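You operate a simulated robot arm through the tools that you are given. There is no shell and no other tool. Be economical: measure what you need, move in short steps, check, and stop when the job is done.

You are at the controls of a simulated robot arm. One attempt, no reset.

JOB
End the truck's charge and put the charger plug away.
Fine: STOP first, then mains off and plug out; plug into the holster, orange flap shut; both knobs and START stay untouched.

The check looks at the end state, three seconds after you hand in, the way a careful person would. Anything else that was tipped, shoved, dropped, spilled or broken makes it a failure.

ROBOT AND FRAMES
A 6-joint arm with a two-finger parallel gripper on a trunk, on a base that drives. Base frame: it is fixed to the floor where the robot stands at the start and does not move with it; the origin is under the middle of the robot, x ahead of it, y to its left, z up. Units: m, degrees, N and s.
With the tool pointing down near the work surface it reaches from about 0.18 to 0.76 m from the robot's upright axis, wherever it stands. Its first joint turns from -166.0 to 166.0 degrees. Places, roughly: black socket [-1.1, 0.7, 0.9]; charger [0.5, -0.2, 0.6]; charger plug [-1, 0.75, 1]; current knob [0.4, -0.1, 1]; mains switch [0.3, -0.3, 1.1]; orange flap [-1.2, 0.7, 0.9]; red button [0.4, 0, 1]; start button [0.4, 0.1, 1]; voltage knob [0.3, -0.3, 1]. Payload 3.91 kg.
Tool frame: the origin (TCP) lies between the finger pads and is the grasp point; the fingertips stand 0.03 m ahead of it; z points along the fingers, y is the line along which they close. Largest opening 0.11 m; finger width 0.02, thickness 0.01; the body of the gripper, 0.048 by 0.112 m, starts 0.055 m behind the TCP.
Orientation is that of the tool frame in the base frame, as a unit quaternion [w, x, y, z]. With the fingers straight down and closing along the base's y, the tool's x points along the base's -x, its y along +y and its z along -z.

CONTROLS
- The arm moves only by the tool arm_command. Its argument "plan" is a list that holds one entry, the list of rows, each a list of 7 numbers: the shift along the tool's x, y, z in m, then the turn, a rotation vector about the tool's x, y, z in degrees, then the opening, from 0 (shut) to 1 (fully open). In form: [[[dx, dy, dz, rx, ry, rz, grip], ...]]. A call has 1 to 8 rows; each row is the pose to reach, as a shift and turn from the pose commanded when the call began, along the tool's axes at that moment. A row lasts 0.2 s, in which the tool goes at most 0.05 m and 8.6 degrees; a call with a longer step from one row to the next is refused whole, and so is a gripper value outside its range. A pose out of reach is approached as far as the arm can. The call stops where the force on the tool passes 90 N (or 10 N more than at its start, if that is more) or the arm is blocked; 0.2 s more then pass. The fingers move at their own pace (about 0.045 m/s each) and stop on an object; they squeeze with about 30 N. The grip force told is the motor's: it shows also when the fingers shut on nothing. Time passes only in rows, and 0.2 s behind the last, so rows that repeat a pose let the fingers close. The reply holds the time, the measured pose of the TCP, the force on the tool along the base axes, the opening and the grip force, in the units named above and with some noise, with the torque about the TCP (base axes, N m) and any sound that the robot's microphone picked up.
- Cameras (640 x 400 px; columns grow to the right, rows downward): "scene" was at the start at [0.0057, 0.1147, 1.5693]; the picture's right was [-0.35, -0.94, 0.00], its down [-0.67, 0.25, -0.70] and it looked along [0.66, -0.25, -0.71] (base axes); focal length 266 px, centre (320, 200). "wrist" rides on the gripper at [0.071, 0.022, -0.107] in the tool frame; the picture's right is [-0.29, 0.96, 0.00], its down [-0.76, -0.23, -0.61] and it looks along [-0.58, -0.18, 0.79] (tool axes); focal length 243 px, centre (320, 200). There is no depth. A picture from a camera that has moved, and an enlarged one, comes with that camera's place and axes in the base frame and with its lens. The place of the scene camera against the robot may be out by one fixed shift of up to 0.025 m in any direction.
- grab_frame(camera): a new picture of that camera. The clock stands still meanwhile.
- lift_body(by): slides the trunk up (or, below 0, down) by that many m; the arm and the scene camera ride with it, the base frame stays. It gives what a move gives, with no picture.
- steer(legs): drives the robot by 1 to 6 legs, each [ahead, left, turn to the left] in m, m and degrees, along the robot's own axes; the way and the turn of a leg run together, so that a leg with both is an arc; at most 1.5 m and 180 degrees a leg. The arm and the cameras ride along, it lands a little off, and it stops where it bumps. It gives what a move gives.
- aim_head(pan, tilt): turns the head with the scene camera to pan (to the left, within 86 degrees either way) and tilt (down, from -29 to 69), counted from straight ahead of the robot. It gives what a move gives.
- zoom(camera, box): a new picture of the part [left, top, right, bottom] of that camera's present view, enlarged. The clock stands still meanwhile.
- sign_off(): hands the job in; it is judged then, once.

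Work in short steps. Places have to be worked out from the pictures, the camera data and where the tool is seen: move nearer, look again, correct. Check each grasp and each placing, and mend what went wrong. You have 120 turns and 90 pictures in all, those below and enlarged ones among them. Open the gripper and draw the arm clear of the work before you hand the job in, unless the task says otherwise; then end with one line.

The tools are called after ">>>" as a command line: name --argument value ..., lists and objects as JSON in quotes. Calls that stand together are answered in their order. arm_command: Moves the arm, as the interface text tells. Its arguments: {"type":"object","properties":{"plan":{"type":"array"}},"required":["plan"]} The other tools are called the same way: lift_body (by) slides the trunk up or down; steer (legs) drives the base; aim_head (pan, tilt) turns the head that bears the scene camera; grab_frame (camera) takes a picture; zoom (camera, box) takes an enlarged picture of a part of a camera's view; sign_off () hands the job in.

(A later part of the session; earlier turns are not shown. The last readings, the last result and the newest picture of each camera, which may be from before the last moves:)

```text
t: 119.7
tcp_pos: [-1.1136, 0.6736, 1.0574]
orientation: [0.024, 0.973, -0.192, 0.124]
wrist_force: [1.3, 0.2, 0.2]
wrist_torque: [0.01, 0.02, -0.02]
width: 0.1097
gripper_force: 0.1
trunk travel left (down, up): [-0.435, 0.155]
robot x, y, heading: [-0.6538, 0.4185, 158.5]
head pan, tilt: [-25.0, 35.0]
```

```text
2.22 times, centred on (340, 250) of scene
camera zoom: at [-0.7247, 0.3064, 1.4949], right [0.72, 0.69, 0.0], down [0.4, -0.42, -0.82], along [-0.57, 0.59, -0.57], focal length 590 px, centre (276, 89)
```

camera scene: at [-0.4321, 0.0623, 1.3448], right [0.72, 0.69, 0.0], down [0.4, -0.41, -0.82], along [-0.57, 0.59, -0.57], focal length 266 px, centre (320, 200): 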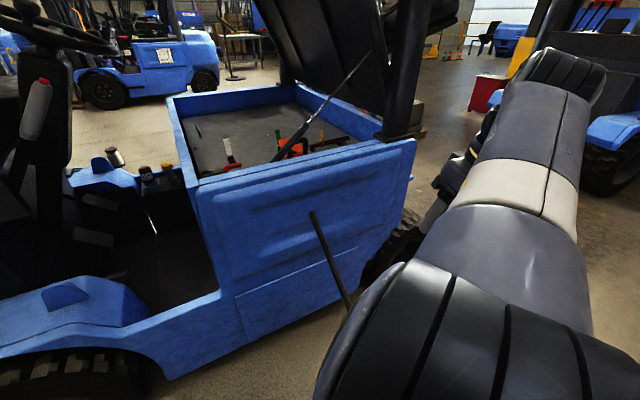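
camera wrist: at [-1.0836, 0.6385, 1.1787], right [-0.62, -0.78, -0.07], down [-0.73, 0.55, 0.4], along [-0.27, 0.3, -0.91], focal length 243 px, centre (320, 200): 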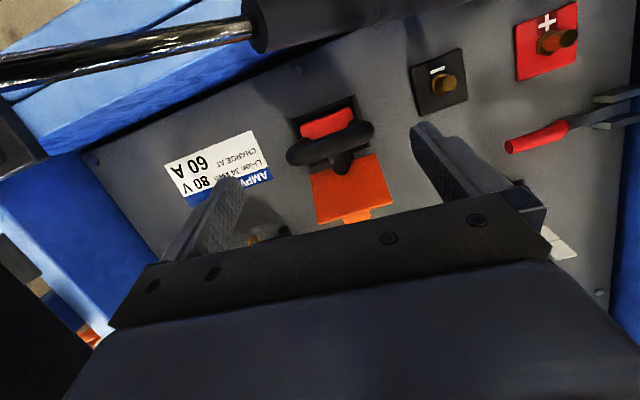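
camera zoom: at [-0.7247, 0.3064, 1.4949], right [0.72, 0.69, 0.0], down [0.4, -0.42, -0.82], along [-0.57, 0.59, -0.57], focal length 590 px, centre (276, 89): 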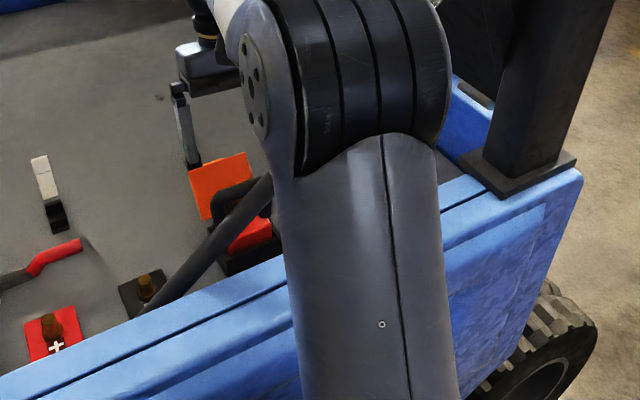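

Handle centre projects to (-1.1157,0.670): shift 3 mm along tool y. I descend 11.5 cm vertically in short steps.

>>> arm_command --plan '[[[-0.0078, 0.003, 0.029, 0, 0, 0, 1], [-0.0155, 0.003, 0.058, 0, 0, 0, 1], [-0.0233, 0.003, 0.087, 0, 0, 0, 1]]]'

>>> grab_frame --camera "wrist"

```text
t: 120.5
tcp_pos: [-1.1167, 0.671, 0.9666]
orientation: [0.025, 0.974, -0.191, 0.123]
wrist_force: [0.7, 0.3, 0.0]
wrist_torque: [0.02, 0.0, 0.01]
width: 0.1101
gripper_force: 0.2
trunk travel left (down, up): [-0.435, 0.155]
robot x, y, heading: [-0.6536, 0.4201, 158.4]
head pan, tilt: [-25.0, 35.0]
```

```text
32 pictures are left
camera wrist: at [-1.0855, 0.6351, 1.0881], right [-0.62, -0.78, -0.07], down [-0.73, 0.55, 0.4], along [-0.27, 0.3, -0.91], focal length 243 px, centre (320, 200)
```

wrist: 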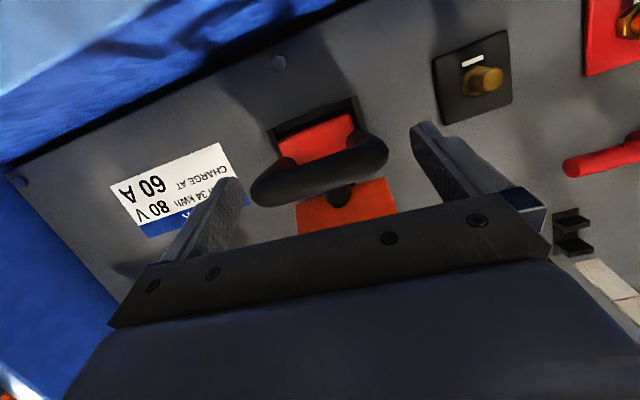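

Handle is between the fingers, yaw aligned; slightly toward the left finger, so I shift 4 mm in -y, descend 2.7 cm and close.

>>> arm_command --plan '[[[-0.0035, -0.004, 0.013, 0, 0, 0, 1], [-0.007, -0.004, 0.026, 0, 0, 0, 1], [-0.007, -0.004, 0.026, 0, 0, 0, 0.8], [-0.007, -0.004, 0.026, 0, 0, 0, 0.5], [-0.007, -0.004, 0.026, 0, 0, 0, 0.3], [-0.007, -0.004, 0.026, 0, 0, 0, 0.3]]]'

>>> grab_frame --camera "wrist"

```text
t: 121.9
tcp_pos: [-1.1149, 0.6745, 0.9402]
orientation: [0.024, 0.973, -0.191, 0.124]
wrist_force: [-1.1, -1.9, -0.6]
wrist_torque: [0.0, 0.09, 0.05]
width: 0.0905
gripper_force: 30.0
trunk travel left (down, up): [-0.435, 0.155]
robot x, y, heading: [-0.6531, 0.4195, 158.6]
head pan, tilt: [-25.0, 35.0]
```

```text
31 pictures are left
camera wrist: at [-1.0838, 0.6386, 1.0614], right [-0.62, -0.78, -0.07], down [-0.73, 0.55, 0.4], along [-0.27, 0.3, -0.91], focal length 243 px, centre (320, 200)
```

wrist: 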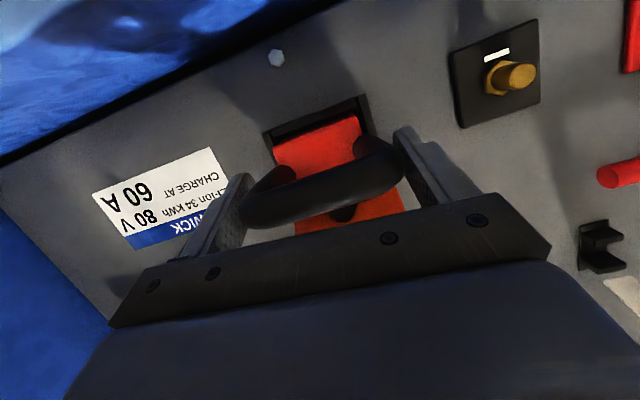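

Gripped at 90 mm with balanced force. I pull vertically up 2.5 cm slowly and check.

>>> arm_command --plan '[[[0, 0, 0, 0, 0, 0, 0], [0.0013, 0, -0.0048, 0, 0, 0, 0], [0.0026, 0, -0.0097, 0, 0, 0, 0], [0.0039, 0, -0.0145, 0, 0, 0, 0], [0.0052, 0, -0.0193, 0, 0, 0, 0], [0.0065, 0, -0.0242, 0, 0, 0, 0]]]'

>>> grab_frame --camera "wrist"

```text
t: 123.3
tcp_pos: [-1.115, 0.6745, 0.9655]
orientation: [0.024, 0.973, -0.192, 0.124]
wrist_force: [0.4, 0.9, -5.7]
wrist_torque: [-0.02, 0.03, 0.01]
width: 0.09
gripper_force: 30.4
trunk travel left (down, up): [-0.435, 0.155]
robot x, y, heading: [-0.6561, 0.4173, 158.8]
head pan, tilt: [-25.0, 35.0]
```

```text
30 pictures are left
camera wrist: at [-1.0838, 0.6388, 1.0869], right [-0.62, -0.78, -0.07], down [-0.73, 0.55, 0.4], along [-0.27, 0.3, -0.91], focal length 243 px, centre (320, 200)
```

wrist: 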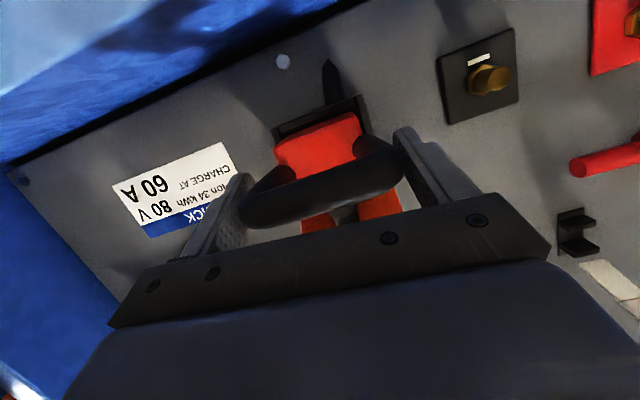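

The plug follows (≈6 N load). I raise the trunk 0.14 to lift it clear vertically and look.

>>> lift_body --by 0.14

>>> grab_frame --camera "wrist"

>>> grab_frame --camera "scene"

```text
t: 124.9
tcp_pos: [-1.1126, 0.6744, 1.106]
orientation: [0.024, 0.973, -0.192, 0.124]
wrist_force: [1.3, 0.3, -5.1]
wrist_torque: [-0.01, -0.01, 0.01]
width: 0.0904
gripper_force: 30.0
trunk travel left (down, up): [-0.575, 0.015]
robot x, y, heading: [-0.6528, 0.4149, 158.6]
head pan, tilt: [-25.0, 35.0]
```

```text
29 pictures are left
camera wrist: at [-1.0839, 0.6388, 1.2267], right [-0.62, -0.78, -0.07], down [-0.73, 0.55, 0.4], along [-0.27, 0.3, -0.91], focal length 243 px, centre (320, 200)
```

wrist: 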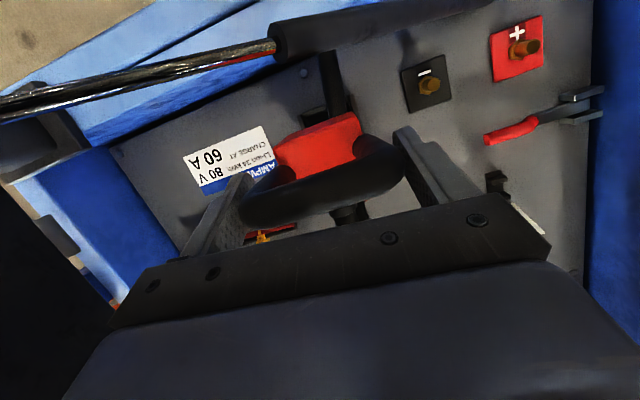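

```text
28 pictures are left
camera scene: at [-0.7251, 0.3067, 1.6348], right [0.72, 0.69, 0.0], down [0.4, -0.42, -0.82], along [-0.57, 0.59, -0.57], focal length 266 px, centre (320, 200)
```

scene: 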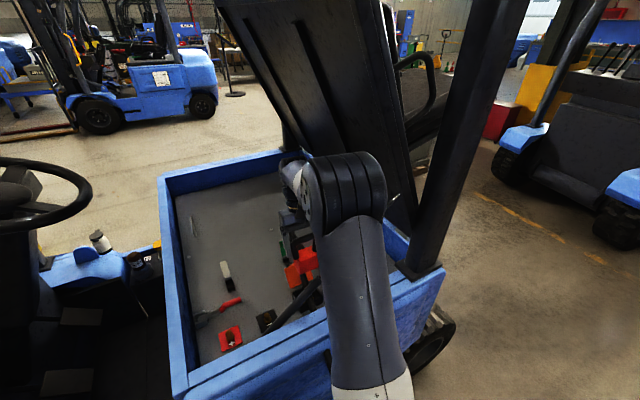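

The plug is out and held, hanging clear. I slide the robot left (south) 0.13 where the strut is low, then back off 0.45 and turn toward the charger.

>>> steer --legs '[[0, 0.13, 0], [-0.45, 0, 0]]'

>>> grab_frame --camera "scene"

```text
t: 128.5
tcp_pos: [-0.7445, 0.3887, 1.1059]
orientation: [0.024, 0.974, -0.19, 0.124]
wrist_force: [0.2, 0.0, -4.2]
wrist_torque: [0.03, 0.01, -0.02]
width: 0.09
gripper_force: 29.5
trunk travel left (down, up): [-0.575, 0.015]
robot x, y, heading: [-0.2851, 0.1333, 158.6]
head pan, tilt: [-25.0, 35.0]
```

```text
27 pictures are left
camera scene: at [-0.3543, 0.022, 1.6349], right [0.72, 0.69, 0.0], down [0.4, -0.41, -0.82], along [-0.57, 0.59, -0.57], focal length 266 px, centre (320, 200)
```

scene: 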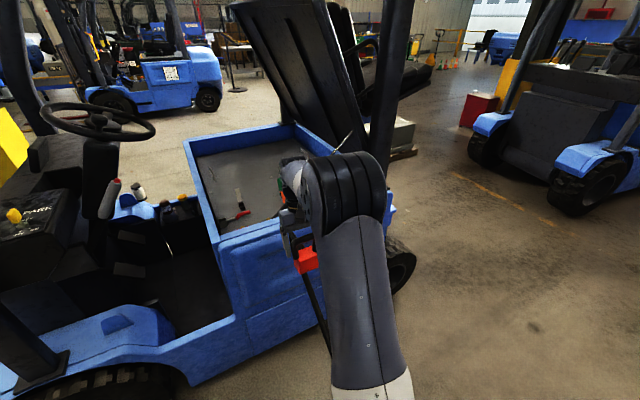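

Clear with the plug in hand. I turn right 179° to face the charger and set the head.

>>> steer --legs '[[0, 0, -179]]'

>>> aim_head --pan 0 --tilt 45

>>> grab_frame --camera "scene"

>>> grab_frame --camera "wrist"

```text
t: 136.3
tcp_pos: [0.1758, -0.1285, 1.1056]
orientation: [-0.124, 0.194, 0.973, 0.024]
wrist_force: [0.9, 0.1, -4.9]
wrist_torque: [-0.04, -0.01, 0.02]
width: 0.0902
gripper_force: 30.2
trunk travel left (down, up): [-0.575, 0.015]
robot x, y, heading: [-0.2838, 0.1356, -21.5]
head pan, tilt: [-25.0, 35.0]
```

```text
t: 137.2
tcp_pos: [0.1761, -0.1289, 1.1054]
orientation: [-0.125, 0.192, 0.973, 0.024]
wrist_force: [0.6, 0.0, -5.4]
wrist_torque: [-0.03, 0.01, 0.03]
width: 0.0904
gripper_force: 30.2
trunk travel left (down, up): [-0.575, 0.015]
robot x, y, heading: [-0.2855, 0.1319, -21.6]
head pan, tilt: [0.0, 45.0]
```

```text
26 pictures are left
camera scene: at [-0.2175, 0.2565, 1.6201], right [-0.37, -0.93, 0.0], down [-0.66, 0.26, -0.71], along [0.66, -0.26, -0.71], focal length 266 px, centre (320, 200)
```

scene: 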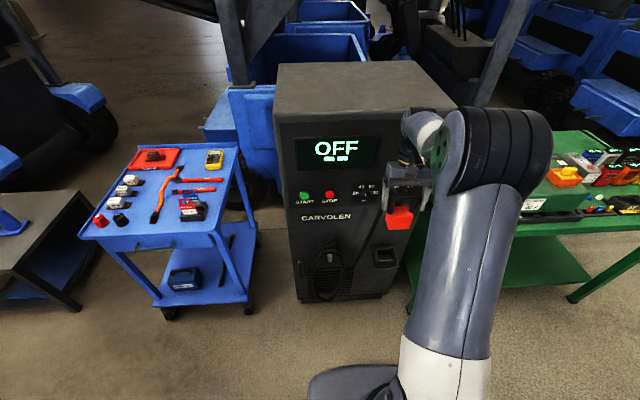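

```text
25 pictures are left
camera wrist: at [0.1446, -0.0921, 1.2267], right [0.63, 0.78, -0.07], down [0.73, -0.55, 0.4], along [0.27, -0.3, -0.91], focal length 243 px, centre (320, 200)
```

wrist: 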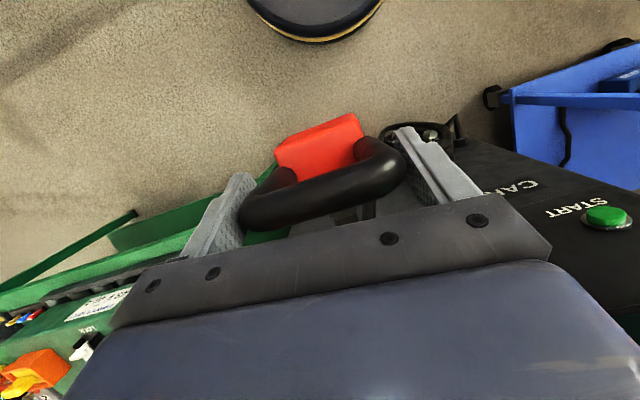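

Plug is held in good position. I back off 0.15 m for room and shift the TCP left so the tool heading equals its bearing for a clean wrist crossing.

>>> steer --legs '[[-0.15, 0, 0]]'

>>> arm_command --plan '[[[0, 0.034, 0, 0, 0, 0, 0], [0, 0.068, 0, 0, 0, 0, 0]]]'

```text
t: 138.6
tcp_pos: [0.0356, -0.0721, 1.1052]
orientation: [-0.123, 0.194, 0.973, 0.025]
wrist_force: [-0.2, -0.4, -4.9]
wrist_torque: [0.02, -0.03, 0.01]
width: 0.0905
gripper_force: 30.5
trunk travel left (down, up): [-0.575, 0.015]
robot x, y, heading: [-0.4222, 0.1856, -21.3]
head pan, tilt: [0.0, 45.0]
```

```text
t: 139.2
tcp_pos: [0.0626, -0.0098, 1.1048]
orientation: [-0.124, 0.194, 0.973, 0.024]
wrist_force: [0.4, 0.1, -4.8]
wrist_torque: [0.0, -0.03, -0.03]
width: 0.0904
gripper_force: 30.1
trunk travel left (down, up): [-0.575, 0.015]
robot x, y, heading: [-0.4231, 0.1874, -21.5]
head pan, tilt: [0.0, 45.0]
```

Heading -22.5° vs bearing -22.1°: aligned. I pitch up 68° in-plane with the plug.

>>> arm_command --plan '[[[0, 0, 0, 0, -8.5, 0, 0], [0, 0, 0, 0, -17, 0, 0], [0, 0, 0, 0, -25.5, 0, 0], [0, 0, 0, 0, -34, 0, 0], [0, 0, 0, 0, -42.5, 0, 0], [0, 0, 0, 0, -51, 0, 0], [0, 0, 0, 0, -59.5, 0, 0], [0, 0, 0, 0, -68, 0, 0]]]'

```text
t: 140.9
tcp_pos: [0.0618, -0.0078, 1.1059]
orientation: [0.441, 0.175, 0.876, -0.088]
wrist_force: [0.1, -0.6, -4.4]
wrist_torque: [0.09, 0.19, 0.03]
width: 0.0901
gripper_force: 30.4
trunk travel left (down, up): [-0.575, 0.015]
robot x, y, heading: [-0.4259, 0.1859, -21.9]
head pan, tilt: [0.0, 45.0]
```

No flags so far (pitch -37°). I continue the last 22° to level the plug.

>>> arm_command --plan '[[[0, 0, 0, 0, -8.5, 0, 0], [0, 0, 0, 0, -17, 0, 0], [0, 0, 0, 0, -22, 0, 0]]]'

>>> grab_frame --camera "wrist"

>>> zoom --camera "scene" --box '[260, 160, 460, 300]'

```text
t: 141.8
tcp_pos: [0.0621, -0.0102, 1.1064]
orientation: [0.601, 0.155, 0.775, -0.119]
wrist_force: [-0.7, 0.0, -5.1]
wrist_torque: [0.12, 0.16, 0.01]
width: 0.0903
gripper_force: 30.2
trunk travel left (down, up): [-0.575, 0.015]
robot x, y, heading: [-0.4205, 0.1896, -21.6]
head pan, tilt: [0.0, 45.0]
```

```text
24 pictures are left
camera wrist: at [-0.0423, 0.0568, 1.0628], right [0.43, 0.86, 0.28], down [-0.46, -0.06, 0.89], along [0.78, -0.51, 0.37], focal length 243 px, centre (320, 200)
```

wrist: 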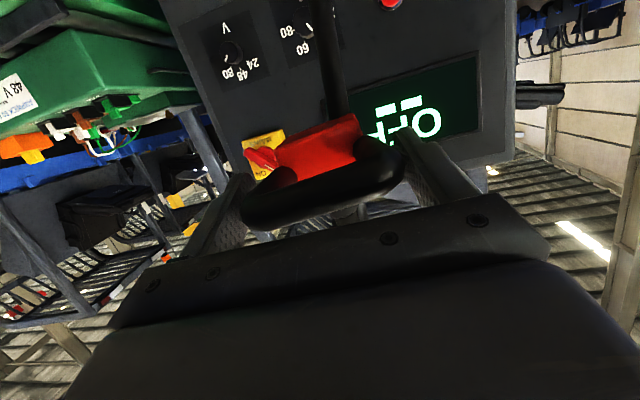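

```text
2.86 times, centred on (360, 230) of scene
camera zoom: at [-0.3569, 0.3118, 1.6201], right [-0.37, -0.93, 0.0], down [-0.66, 0.26, -0.71], along [0.66, -0.26, -0.71], focal length 758 px, centre (206, 114)
```

zoom: 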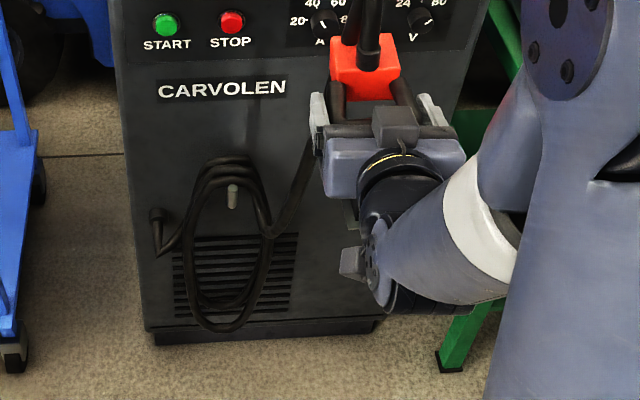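

Level and reachable with no crossing trouble. A thick black piece extends forward from the red body; I zoom to understand whether it is nose or cable.

>>> zoom --camera "scene" --box '[330, 110, 430, 210]'

>>> zoom --camera "wrist" --box '[220, 20, 440, 240]'

```text
4.00 times, centred on (380, 160) of scene
camera zoom: at [-0.3569, 0.3118, 1.6201], right [-0.37, -0.93, 0.0], down [-0.66, 0.26, -0.71], along [0.66, -0.26, -0.71], focal length 1062 px, centre (80, 360)
```

zoom: 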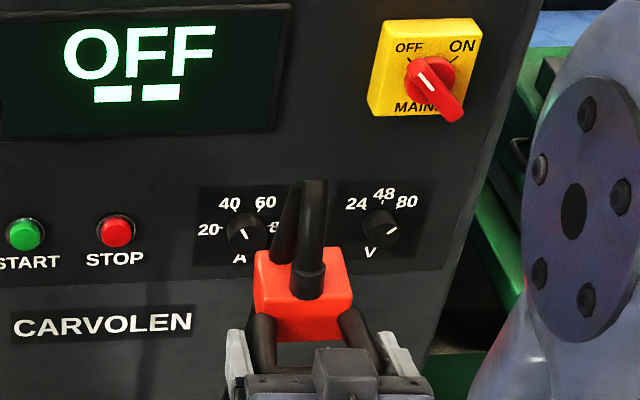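

```text
1.82 times, centred on (330, 130) of wrist
camera zoom: at [-0.0423, 0.0568, 1.0628], right [0.43, 0.86, 0.28], down [-0.46, -0.06, 0.89], along [0.78, -0.51, 0.37], focal length 441 px, centre (302, 327)
```

zoom: 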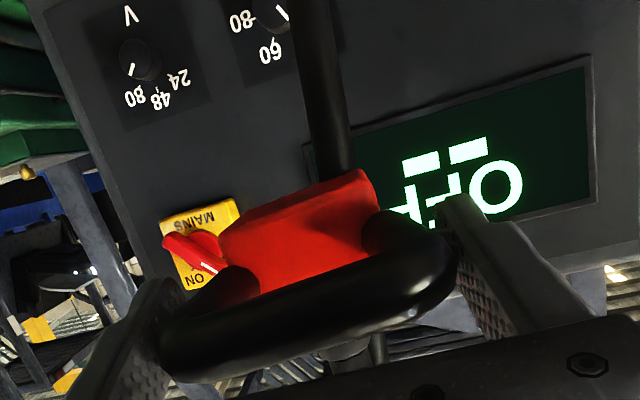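

The cable exits near the handle and arcs over, so the front of the red body is free to insert. I lower the trunk 0.45 toward the holster height (arm is clear of the panel by ~0.2 m) and look.

>>> lift_body --by -0.4

>>> lift_body --by -0.05

>>> zoom --camera "scene" --box '[280, 0, 480, 200]'

>>> grab_frame --camera "wrist"

```text
t: 145.6
tcp_pos: [0.0607, -0.0093, 0.7051]
orientation: [0.601, 0.154, 0.775, -0.119]
wrist_force: [-0.5, 0.2, -4.7]
wrist_torque: [0.08, 0.23, 0.03]
width: 0.0903
gripper_force: 30.1
trunk travel left (down, up): [-0.175, 0.415]
robot x, y, heading: [-0.4218, 0.1887, -21.3]
head pan, tilt: [0.0, 45.0]
```

```text
t: 146.5
tcp_pos: [0.0626, -0.0102, 0.6547]
orientation: [0.6, 0.155, 0.776, -0.12]
wrist_force: [-0.5, 0.4, -5.0]
wrist_torque: [0.08, 0.24, 0.0]
width: 0.0901
gripper_force: 29.7
trunk travel left (down, up): [-0.125, 0.465]
robot x, y, heading: [-0.4213, 0.188, -21.6]
head pan, tilt: [0.0, 45.0]
```

```text
2.00 times, centred on (380, 100) of scene
camera zoom: at [-0.3572, 0.3119, 1.17], right [-0.37, -0.93, 0.0], down [-0.66, 0.26, -0.71], along [0.66, -0.26, -0.71], focal length 531 px, centre (200, 400)
```

zoom: 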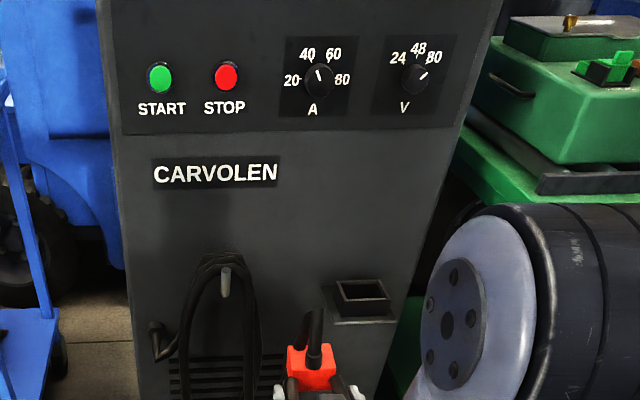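

```text
19 pictures are left
camera wrist: at [-0.0425, 0.0568, 0.6129], right [0.43, 0.86, 0.28], down [-0.46, -0.06, 0.89], along [0.78, -0.51, 0.36], focal length 243 px, centre (320, 200)
```

wrist: 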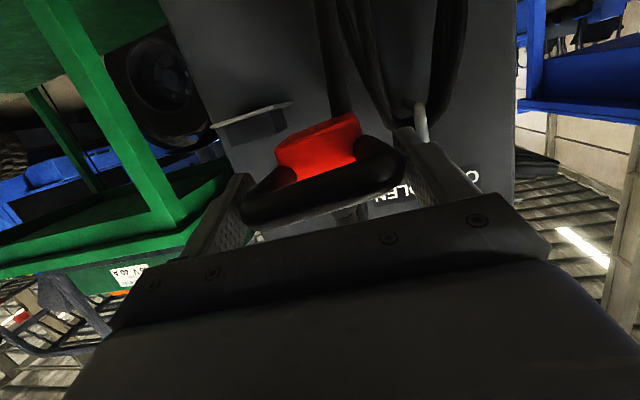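

I zoom the wrist view on the sleeve, which is visible beside the plug, for an accurate position.

>>> zoom --camera "wrist" --box '[190, 80, 320, 170]'

```text
4.44 times, centred on (255, 125) of wrist
camera zoom: at [-0.0425, 0.0568, 0.6129], right [0.43, 0.86, 0.28], down [-0.46, -0.06, 0.89], along [0.78, -0.51, 0.36], focal length 1078 px, centre (609, 533)
```

zoom: 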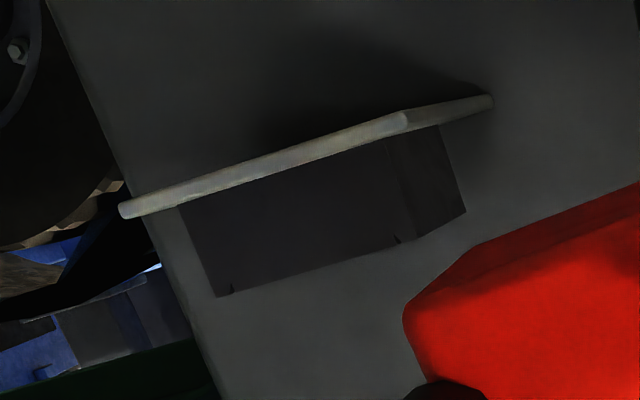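

The geometry now makes sense: the holster is an open-topped box on a shelf (rim z≈0.638, centre depth ≈0.347, r≈0.126), so the plug goes in nose down. I raise the trunk 0.12 and pitch the tool back down to 85°.

>>> lift_body --by 0.12

>>> arm_command --plan '[[[0, 0, 0, 0, 8.5, 0, 0], [0, 0, 0, 0, 17, 0, 0], [0, 0, 0, 0, 25.5, 0, 0], [0, 0, 0, 0, 34, 0, 0], [0, 0, 0, 0, 42.5, 0, 0], [0, 0, 0, 0, 51, 0, 0], [0, 0, 0, 0, 59.5, 0, 0], [0, 0, 0, 0, 68, 0, 0]]]'

>>> steer --legs '[[0.17, -0.1, 0]]'

>>> grab_frame --camera "wrist"

```text
t: 148.0
tcp_pos: [0.0633, -0.0104, 0.775]
orientation: [0.6, 0.154, 0.776, -0.119]
wrist_force: [0.7, 0.2, -5.0]
wrist_torque: [0.12, 0.19, 0.03]
width: 0.0899
gripper_force: 29.8
trunk travel left (down, up): [-0.245, 0.345]
robot x, y, heading: [-0.4221, 0.1874, -21.6]
head pan, tilt: [0.0, 45.0]
```

```text
t: 149.8
tcp_pos: [0.0611, -0.0093, 0.7762]
orientation: [0.063, 0.195, 0.979, -0.013]
wrist_force: [-1.4, 1.5, -4.8]
wrist_torque: [0.06, 0.04, 0.0]
width: 0.0902
gripper_force: 29.7
trunk travel left (down, up): [-0.245, 0.345]
robot x, y, heading: [-0.4237, 0.1895, -21.8]
head pan, tilt: [0.0, 45.0]
```

```text
t: 151.4
tcp_pos: [0.18, -0.1657, 0.7763]
orientation: [0.064, 0.195, 0.979, -0.013]
wrist_force: [-0.3, 0.1, -5.2]
wrist_torque: [0.06, 0.08, -0.02]
width: 0.0901
gripper_force: 29.8
trunk travel left (down, up): [-0.245, 0.345]
robot x, y, heading: [-0.3033, 0.0319, -21.4]
head pan, tilt: [0.0, 45.0]
```

```text
17 pictures are left
camera wrist: at [0.1106, -0.1131, 0.8721], right [0.63, 0.77, 0.04], down [0.53, -0.47, 0.7], along [0.56, -0.42, -0.71], focal length 243 px, centre (320, 200)
```

wrist: 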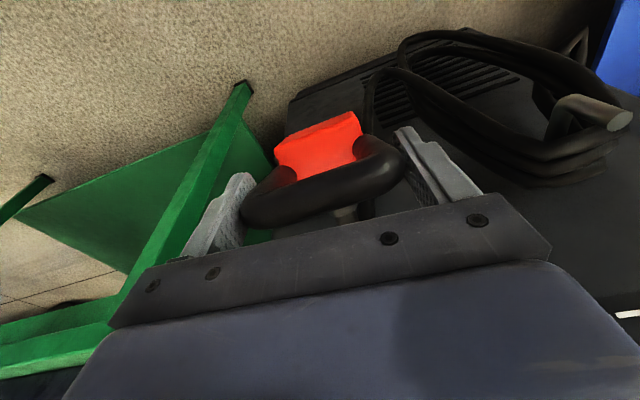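

Sleeve is hidden behind the gripper in this view; I check with the scene camera.

>>> zoom --camera "scene" --box '[300, 60, 460, 220]'

```text
2.50 times, centred on (380, 140) of scene
camera zoom: at [-0.2377, 0.1568, 1.29], right [-0.37, -0.93, 0.0], down [-0.66, 0.26, -0.71], along [0.66, -0.26, -0.71], focal length 664 px, centre (170, 350)
```

zoom: 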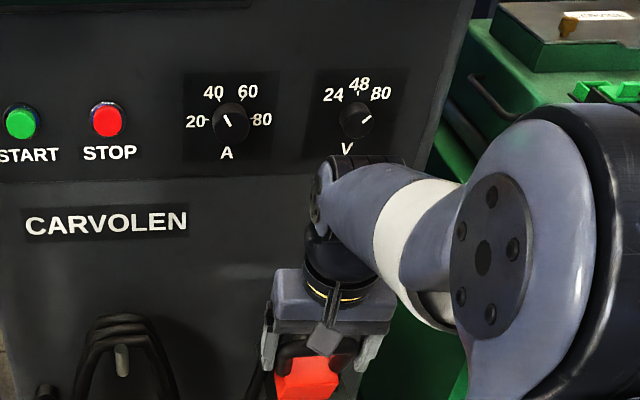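

The sleeve is hidden behind the gripper, so I move to just short of it (depth 0.29, z 0.735), nearly vertical, and view the plug against the rim.

>>> arm_command --plan '[[[-0.0195, -0.0106, 0.0164, 0, 1.3, -0.5, 0], [-0.039, -0.0212, 0.0327, 0, 2.7, -1, 0], [-0.0584, -0.0318, 0.0491, 0, 4, -1.5, 0]]]'

>>> zoom --camera "scene" --box '[330, 100, 450, 220]'

>>> zoom --camera "wrist" --box '[230, 60, 450, 240]'

```text
t: 152.2
tcp_pos: [0.2273, -0.2194, 0.7346]
orientation: [0.029, 0.183, 0.983, -0.005]
wrist_force: [-3.2, 1.0, 0.6]
wrist_torque: [0.18, 0.16, 0.05]
width: 0.0901
gripper_force: 29.3
trunk travel left (down, up): [-0.245, 0.345]
robot x, y, heading: [-0.3031, 0.0319, -21.7]
head pan, tilt: [0.0, 45.0]
```

```text
3.33 times, centred on (390, 160) of scene
camera zoom: at [-0.2381, 0.157, 1.2902], right [-0.37, -0.93, 0.0], down [-0.66, 0.26, -0.71], along [0.66, -0.26, -0.71], focal length 885 px, centre (87, 333)
```

zoom: 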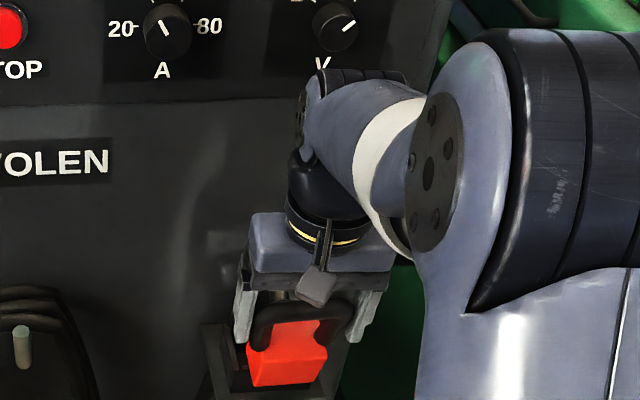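

```text
2.22 times, centred on (340, 150) of wrist
camera zoom: at [0.1626, -0.1711, 0.8371], right [0.62, 0.79, 0.02], down [0.59, -0.47, 0.65], along [0.52, -0.39, -0.76], focal length 539 px, centre (276, 311)
```

zoom: 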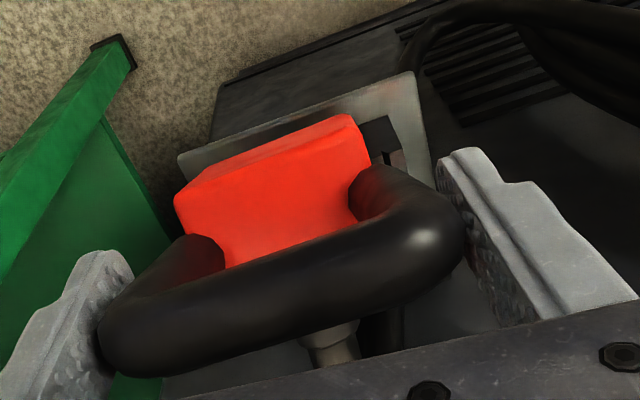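

The plug nose has touched the front rim (force change), and the shelf edges give sleeve centre depth ≈0.35, r≈0.124. I lift 2 cm, advance 3.2 cm and shift 4 mm left, then lower slightly.

>>> arm_command --plan '[[[-0.0012, 0, -0.02, 0, 0, 0, 0], [-0.0172, 0.002, -0.019, 0, 0, 0, 0], [-0.0332, 0.0043, -0.018, 0, 0, 0, 0], [-0.0328, 0.0043, -0.01, 0, 0, 0, 0], [-0.0323, 0.0043, -0.003, 0, 0, 0, 0]]]'

```text
t: 153.4
tcp_pos: [0.2602, -0.228, 0.7382]
orientation: [0.031, 0.184, 0.982, -0.007]
wrist_force: [-0.6, -0.4, -4.6]
wrist_torque: [0.01, 0.07, -0.03]
width: 0.0904
gripper_force: 30.0
trunk travel left (down, up): [-0.245, 0.345]
robot x, y, heading: [-0.3061, 0.0317, -21.6]
head pan, tilt: [0.0, 45.0]
```

Free of contact above the opening. I lower in 5 mm steps to feel for entry.

>>> arm_command --plan '[[[0.0003, 0, 0.005, 0, 0, 0, 0], [0.0006, 0, 0.01, 0, 0, 0, 0], [0.0009, 0, 0.015, 0, 0, 0, 0], [0.0012, 0, 0.02, 0, 0, 0, 0]]]'

>>> zoom --camera "wrist" --box '[230, 60, 450, 240]'

```text
t: 154.4
tcp_pos: [0.2598, -0.2261, 0.7232]
orientation: [0.032, 0.184, 0.982, -0.007]
wrist_force: [-7.1, 12.6, 20.7]
wrist_torque: [0.32, -0.14, -0.5]
width: 0.0901
gripper_force: 29.7
trunk travel left (down, up): [-0.245, 0.345]
robot x, y, heading: [-0.3063, 0.0312, -21.5]
head pan, tilt: [0.0, 45.0]
```

```text
2.22 times, centred on (340, 150) of wrist
camera zoom: at [0.1938, -0.1777, 0.8242], right [0.62, 0.79, 0.02], down [0.59, -0.47, 0.66], along [0.53, -0.39, -0.75], focal length 539 px, centre (276, 311)
```

zoom: 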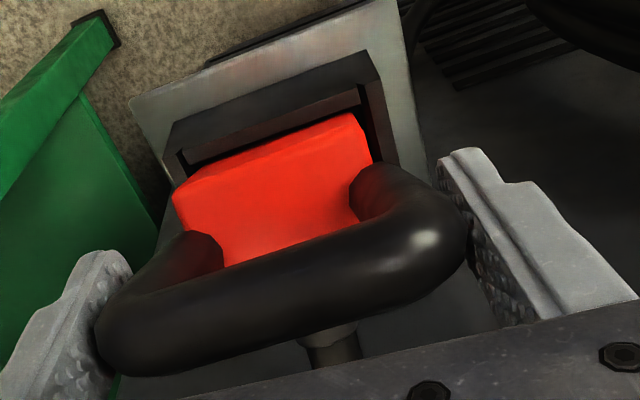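

Contact on the right wall and far side (forces agree with the picture). I lift 8 mm, shift 4 mm left and 3 mm back, straighten 2°, and lower again.

>>> arm_command --plan '[[[0, 0, -0.012, 0, 0, 0, 0], [0.003, 0.0045, -0.012, 0, 2, 0, 0], [0.003, 0.0045, -0.006, 0, 2, 0, 0], [0.003, 0.0045, 0, 0, 2, 0, 0], [0.0033, 0.0045, 0.005, 0, 2, 0, 0], [0.0036, 0.0045, 0.01, 0, 2, 0, 0]]]'

```text
t: 155.8
tcp_pos: [0.2561, -0.2229, 0.7114]
orientation: [0.015, 0.183, 0.983, -0.004]
wrist_force: [-3.0, -7.8, 26.3]
wrist_torque: [0.05, 0.05, -0.05]
width: 0.0908
gripper_force: 30.2
trunk travel left (down, up): [-0.245, 0.345]
robot x, y, heading: [-0.3054, 0.034, -21.8]
head pan, tilt: [0.0, 45.0]
```

It went 1.2 cm lower, now pushing slightly against the left side. I look.

>>> zoom --camera "wrist" --box '[230, 60, 450, 240]'

```text
2.22 times, centred on (340, 150) of wrist
camera zoom: at [0.1953, -0.1754, 0.8151], right [0.62, 0.79, 0.01], down [0.61, -0.48, 0.63], along [0.5, -0.38, -0.78], focal length 539 px, centre (276, 311)
```

zoom: 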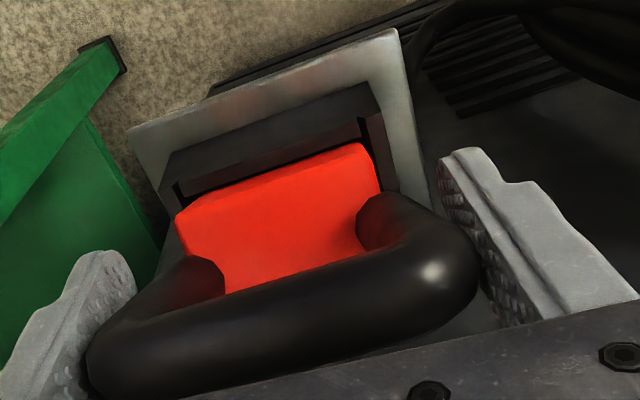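

The plug is within the side walls but resting at 26 N. I press down with a small rocking motion to seat it.

>>> arm_command --plan '[[[0, -0.001, 0.004, 0, -2, 0, 0], [0, -0.001, 0.008, 0, 2, 0, 0], [0.002, -0.001, 0.012, 0, 0, 0, 0], [0.002, -0.001, 0.016, 0, 2, 0, 0], [0.002, -0.001, 0.02, 0, 0, 0, 0]]]'

```text
t: 157.0
tcp_pos: [0.2555, -0.2212, 0.6918]
orientation: [0.014, 0.184, 0.983, -0.003]
wrist_force: [-0.2, -1.7, 26.2]
wrist_torque: [0.18, 0.21, -0.08]
width: 0.0907
gripper_force: 29.6
trunk travel left (down, up): [-0.245, 0.345]
robot x, y, heading: [-0.3065, 0.036, -21.8]
head pan, tilt: [0.0, 45.0]
```

Descended to z=0.692 with a constant 26 N; could be friction insertion or slipping fingers. I look again.

>>> zoom --camera "wrist" --box '[230, 60, 450, 240]'

```text
2.22 times, centred on (340, 150) of wrist
camera zoom: at [0.1939, -0.1752, 0.7954], right [0.62, 0.79, 0.01], down [0.61, -0.48, 0.63], along [0.5, -0.38, -0.78], focal length 539 px, centre (276, 311)
```

zoom: 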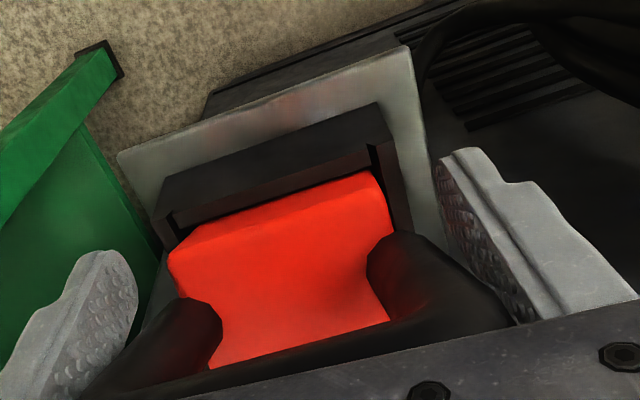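

The fingers slid down the handle; the plug still sits on the right-hand wall, about 3 mm off. I lift 12 mm, shift 3.5 mm left, and lower again.

>>> arm_command --plan '[[[0, 0, -0.012, 0, 0, 0, 0], [0, 0.0035, -0.014, 0, 0, 0, 0], [0, 0.0035, -0.008, 0, 0, 0, 0], [0, 0.0035, -0.002, 0, 0, 0, 0], [0, 0.0035, 0.003, 0, 0, 0, 0]]]'

```text
t: 158.2
tcp_pos: [0.2577, -0.2205, 0.6901]
orientation: [0.017, 0.184, 0.983, -0.004]
wrist_force: [-9.2, -9.2, 26.7]
wrist_torque: [0.28, -0.2, -0.09]
width: 0.0901
gripper_force: 30.1
trunk travel left (down, up): [-0.245, 0.345]
robot x, y, heading: [-0.3059, 0.0339, -21.9]
head pan, tilt: [0.0, 45.0]
```

Tilt of the plug in the grip (~17°) is what jams it. With the nose caught in the mouth, I move the handle toward the panel 1.8 cm so the plug pivots upright within the fingers.

>>> arm_command --plan '[[[0.003, -0.002, -0.004, 0, 0, 0, 0], [0.003, -0.002, 0.001, 0, 0, 0, 0], [-0.003, -0.002, 0.001, 0, 0, 0, 0], [-0.009, -0.002, 0.001, 0, 0, 0, 0], [-0.015, -0.002, 0.001, 0, 0, 0, 0], [-0.018, -0.002, 0.001, 0, 0, 0, 0]]]'

>>> zoom --camera "wrist" --box '[230, 60, 450, 240]'

```text
t: 159.6
tcp_pos: [0.2717, -0.2285, 0.6835]
orientation: [0.01, 0.183, 0.983, -0.002]
wrist_force: [-11.9, -6.3, 4.6]
wrist_torque: [-0.17, 0.51, -0.13]
width: 0.0906
gripper_force: 30.3
trunk travel left (down, up): [-0.245, 0.345]
robot x, y, heading: [-0.3021, 0.0346, -21.7]
head pan, tilt: [0.0, 45.0]
```

```text
2.22 times, centred on (340, 150) of wrist
camera zoom: at [0.2109, -0.1808, 0.789], right [0.62, 0.79, 0.0], down [0.61, -0.48, 0.62], along [0.49, -0.38, -0.78], focal length 539 px, centre (276, 311)
```

zoom: 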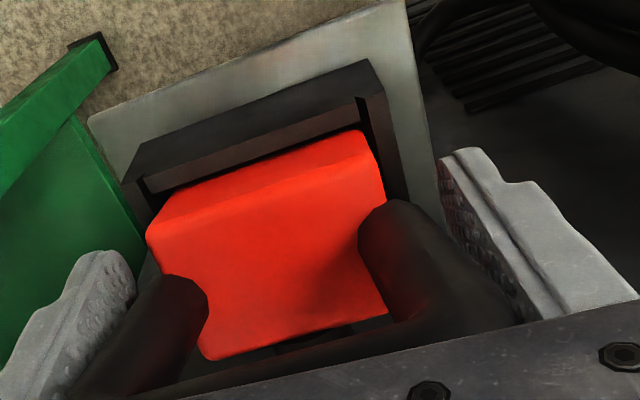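

The plug tipped upright and the vertical force dropped; it appears to be dropping into the mouth. I press down gently.

>>> arm_command --plan '[[[0, 0, 0.004, 0, 0, 0, 0], [0, 0, 0.008, 0, 0, 0, 0], [0, 0, 0.012, 0, 0, 0, 0], [0, 0, 0.016, 0, 0, 0, 0]]]'

```text
t: 160.6
tcp_pos: [0.2757, -0.2301, 0.6796]
orientation: [0.022, 0.183, 0.983, -0.006]
wrist_force: [-2.9, -8.2, 65.8]
wrist_torque: [0.45, 1.16, -0.09]
width: 0.0906
gripper_force: 30.5
trunk travel left (down, up): [-0.245, 0.345]
robot x, y, heading: [-0.3014, 0.0343, -21.6]
head pan, tilt: [0.0, 45.0]
```

Computing from the last picture, the plug's front face is upright inside the sleeve (5 mm gap, laterally centred) and now bottoms with 66 N, so it is likely seated. I relieve the force and open the gripper a little.

>>> arm_command --plan '[[[0, 0, -0.01, 0, 0, 0, 0], [0, 0, -0.014, 0, 0, 0, 0.9], [0, 0, -0.014, 0, 0, 0, 1], [0, 0, -0.014, 0, 0, 0, 1]]]'

>>> zoom --camera "wrist" --box '[230, 60, 450, 240]'

```text
t: 161.6
tcp_pos: [0.2736, -0.2259, 0.6806]
orientation: [0.012, 0.183, 0.983, -0.003]
wrist_force: [-1.0, 0.0, -0.8]
wrist_torque: [0.01, 0.02, -0.01]
width: 0.11
gripper_force: 0.0
trunk travel left (down, up): [-0.245, 0.345]
robot x, y, heading: [-0.3049, 0.0302, -21.6]
head pan, tilt: [0.0, 45.0]
```

```text
2.22 times, centred on (340, 150) of wrist
camera zoom: at [0.2116, -0.1796, 0.7875], right [0.62, 0.79, 0.01], down [0.61, -0.48, 0.63], along [0.5, -0.38, -0.78], focal length 539 px, centre (276, 311)
```

zoom: 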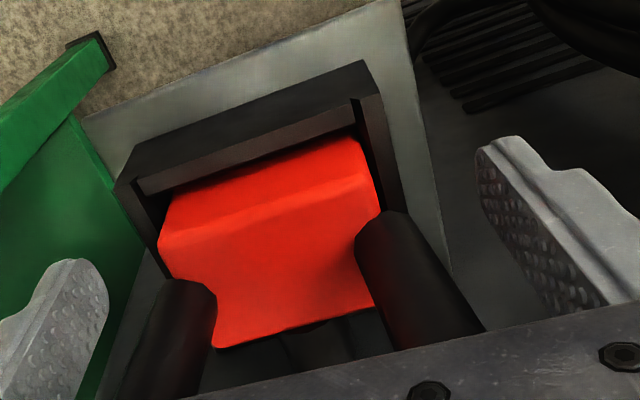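

The plug has dropped upright into the sleeve and the gripper is free. I withdraw toward the robot (fingers pass either side of the handle), staying clear of knobs, then up.

>>> arm_command --plan '[[[0.01, 0, -0.004, 0, 0, 0, 1], [0.04, 0, -0.006, 0, 0, 0, 1], [0.08, 0, -0.01, 0, 0, 0, 1], [0.12, 0, -0.03, 0, 0, 0, 1], [0.14, 0, -0.06, 0, 0, 0, 1]]]'

>>> steer --legs '[[-0.25, 0, 0]]'

>>> zoom --camera "scene" --box '[250, 30, 450, 190]'

```text
t: 162.8
tcp_pos: [0.1422, -0.177, 0.7401]
orientation: [0.012, 0.183, 0.983, -0.003]
wrist_force: [0.6, -0.8, 0.0]
wrist_torque: [0.02, 0.04, 0.02]
width: 0.1099
gripper_force: 0.0
trunk travel left (down, up): [-0.245, 0.345]
robot x, y, heading: [-0.3027, 0.0329, -21.9]
head pan, tilt: [0.0, 45.0]
```

```text
t: 164.6
tcp_pos: [-0.0873, -0.0857, 0.7408]
orientation: [0.013, 0.184, 0.983, -0.003]
wrist_force: [-0.4, -0.5, -0.4]
wrist_torque: [0.0, 0.01, -0.04]
width: 0.1095
gripper_force: 0.1
trunk travel left (down, up): [-0.245, 0.345]
robot x, y, heading: [-0.5335, 0.1239, -21.6]
head pan, tilt: [0.0, 45.0]
```

```text
2.50 times, centred on (350, 110) of scene
camera zoom: at [-0.4683, 0.2483, 1.29], right [-0.37, -0.93, 0.0], down [-0.66, 0.26, -0.71], along [0.66, -0.26, -0.71], focal length 664 px, centre (245, 425)
```

zoom: 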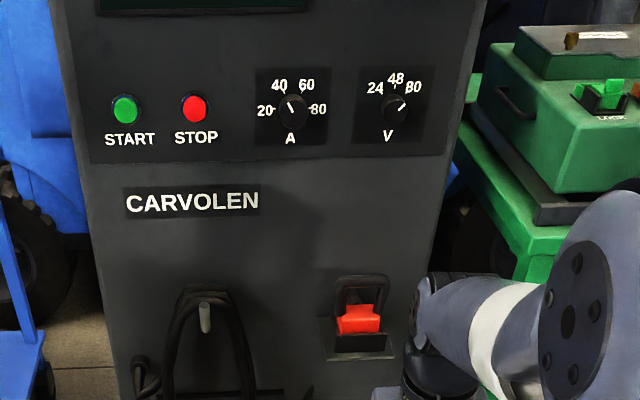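

The plug stands upright in the holster; knobs and START unchanged. Now the flap: I raise the trunk, turn to the truck and drive in beside the socket.

>>> lift_body --by 0.34

>>> steer --legs '[[0, 0, 180]]'

>>> steer --legs '[[0, -0.21, 0], [0.215, 0, 0]]'

>>> grab_frame --camera "wrist"

```text
t: 167.9
tcp_pos: [-0.0876, -0.0846, 1.0802]
orientation: [0.013, 0.184, 0.983, -0.004]
wrist_force: [-0.4, -0.4, -0.2]
wrist_torque: [-0.01, -0.02, -0.02]
width: 0.1101
gripper_force: 0.0
trunk travel left (down, up): [-0.585, 0.005]
robot x, y, heading: [-0.537, 0.1241, -21.9]
head pan, tilt: [0.0, 45.0]
```

```text
t: 175.7
tcp_pos: [-0.985, 0.3265, 1.0821]
orientation: [-0.003, 0.984, -0.177, -0.014]
wrist_force: [0.1, 0.7, -0.6]
wrist_torque: [0.03, -0.01, 0.02]
width: 0.1098
gripper_force: 0.0
trunk travel left (down, up): [-0.585, 0.005]
robot x, y, heading: [-0.5377, 0.1225, 158.9]
head pan, tilt: [0.0, 45.0]
```

```text
t: 178.6
tcp_pos: [-1.1111, 0.6019, 1.0802]
orientation: [-0.003, 0.984, -0.177, -0.013]
wrist_force: [-0.1, 1.1, -0.8]
wrist_torque: [0.03, 0.0, 0.01]
width: 0.1099
gripper_force: 0.0
trunk travel left (down, up): [-0.585, 0.005]
robot x, y, heading: [-0.6651, 0.3983, 159.1]
head pan, tilt: [0.0, 45.0]
```

```text
7 pictures are left
camera wrist: at [-1.0502, 0.5557, 1.1852], right [-0.61, -0.8, 0.01], down [-0.62, 0.47, 0.63], along [-0.5, 0.38, -0.78], focal length 243 px, centre (320, 200)
```

wrist: 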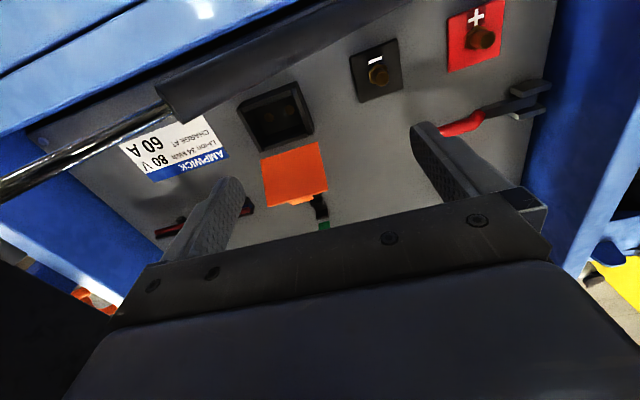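

The flap lies open ~150°, hinge at q≈-1.321, z≈0.887, outer edge at z≈0.92, s centre 0.2145. I move over its outer part and lower so the fingers straddle its side edges.

>>> arm_command --plan '[[[-0.0362, -0.0228, 0.001, 0, 0, 0, 1], [-0.0724, -0.0457, 0.002, 0, 0, 0, 1], [-0.1086, -0.0685, 0.003, 0, 0, 0, 1], [-0.1076, -0.0685, 0.043, 0, 0, 0, 1], [-0.1066, -0.0685, 0.083, 0, 0, 0, 1], [-0.1056, -0.0685, 0.12, 0, 0, 0, 1], [-0.1046, -0.0685, 0.153, 0, 0, 0, 1]]]'

>>> grab_frame --camera "wrist"

```text
t: 180.2
tcp_pos: [-1.1896, 0.7039, 0.9316]
orientation: [-0.004, 0.984, -0.177, -0.013]
wrist_force: [0.3, 0.0, -0.1]
wrist_torque: [0.0, 0.0, 0.0]
width: 0.11
gripper_force: 0.1
trunk travel left (down, up): [-0.585, 0.005]
robot x, y, heading: [-0.6658, 0.3987, 159.0]
head pan, tilt: [0.0, 45.0]
```

```text
6 pictures are left
camera wrist: at [-1.1282, 0.6579, 1.0356], right [-0.61, -0.8, 0.01], down [-0.62, 0.47, 0.63], along [-0.5, 0.38, -0.78], focal length 243 px, centre (320, 200)
```

wrist: 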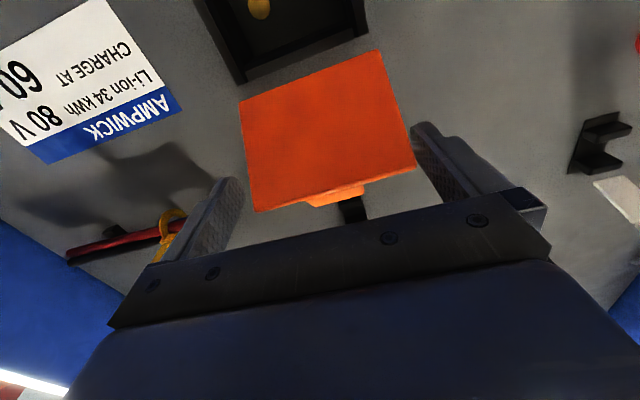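

The fingers straddle the flap's side edges. I close on it and check the width.

>>> arm_command --plan '[[[0, 0, 0, 0, 0, 0, 0.7], [0, 0, 0, 0, 0, 0, 0.6], [0, 0, 0, 0, 0, 0, 0.6], [0, 0, 0, 0, 0, 0, 0.6]]]'

```text
t: 181.2
tcp_pos: [-1.1913, 0.6997, 0.9301]
orientation: [-0.004, 0.984, -0.175, -0.013]
wrist_force: [-12.0, -33.2, -2.3]
wrist_torque: [-0.37, 0.45, 0.33]
width: 0.0857
gripper_force: 44.8
trunk travel left (down, up): [-0.585, 0.005]
robot x, y, heading: [-0.6629, 0.3984, 159.2]
head pan, tilt: [0.0, 45.0]
```

Gripped at 86 mm (flap width), with a side load from ~4 mm offset. I shift 4 mm to relieve it and swing the flap along its hinge arc to past vertical.

>>> arm_command --plan '[[[0, 0.004, 0, 0, 0, 0, 0.6], [0.0084, 0.004, -0.0109, 0, 0, 0, 0.6], [0.0193, 0.004, -0.0193, 0, 0, 0, 0.6], [0.0321, 0.004, -0.0246, 0, 0, 0, 0.6], [0.0458, 0.004, -0.0264, 0, 0, 0, 0.6], [0.0595, 0.004, -0.0246, 0, 0, 0, 0.6], [0.0723, 0.004, -0.0193, 0, 0, 0, 0.6]]]'

>>> grab_frame --camera "wrist"

```text
t: 182.8
tcp_pos: [-1.1225, 0.6763, 0.9518]
orientation: [-0.006, 0.984, -0.179, -0.015]
wrist_force: [-17.3, -3.2, 20.4]
wrist_torque: [-0.85, 1.94, 0.1]
width: 0.0863
gripper_force: 45.5
trunk travel left (down, up): [-0.585, 0.005]
robot x, y, heading: [-0.6639, 0.3957, 158.8]
head pan, tilt: [0.0, 45.0]
```

```text
5 pictures are left
camera wrist: at [-1.0617, 0.6291, 1.0555], right [-0.61, -0.8, 0.0], down [-0.61, 0.47, 0.63], along [-0.51, 0.38, -0.77], focal length 243 px, centre (320, 200)
```

wrist: 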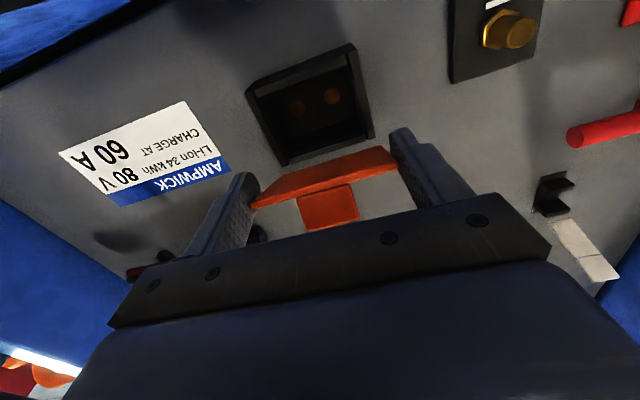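

The flap is past vertical (~125°, edge-on to the camera). I release and let it fall shut, raising the tool slightly.

>>> arm_command --plan '[[[0, 0, 0, 0, 0, 0, 0.8], [0, 0, 0, 0, 0, 0, 1], [0, 0, -0.02, 0, 0, 0, 1], [-0.02, 0, -0.05, 0, 0, 0, 1], [-0.03, 0, -0.07, 0, 0, 0, 1], [-0.03, 0, -0.07, 0, 0, 0, 1]]]'

>>> grab_frame --camera "wrist"

```text
t: 184.2
tcp_pos: [-1.1489, 0.6859, 1.0191]
orientation: [-0.003, 0.984, -0.177, -0.013]
wrist_force: [0.2, 0.4, 0.5]
wrist_torque: [0.01, 0.02, 0.02]
width: 0.11
gripper_force: 0.0
trunk travel left (down, up): [-0.585, 0.005]
robot x, y, heading: [-0.6606, 0.3982, 158.8]
head pan, tilt: [0.0, 45.0]
```

```text
4 pictures are left
camera wrist: at [-1.087, 0.6387, 1.1246], right [-0.61, -0.8, 0.01], down [-0.62, 0.47, 0.63], along [-0.5, 0.38, -0.78], focal length 243 px, centre (320, 200)
```

wrist: 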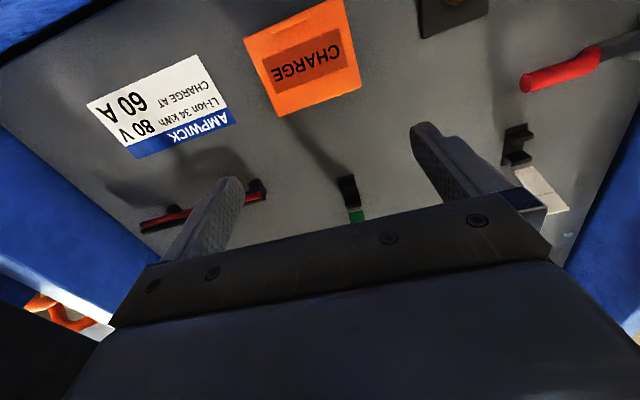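

The flap has swung over the socket showing "CHARGE". I zoom to verify it is flat and closed.

>>> zoom --camera "wrist" --box '[220, 0, 400, 130]'

```text
3.08 times, centred on (310, 65) of wrist
camera zoom: at [-1.087, 0.6387, 1.1246], right [-0.61, -0.8, 0.01], down [-0.62, 0.47, 0.63], along [-0.5, 0.38, -0.78], focal length 746 px, centre (351, 615)
```

zoom: 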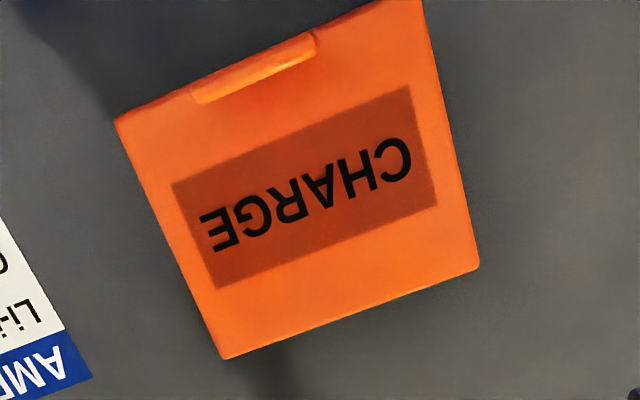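

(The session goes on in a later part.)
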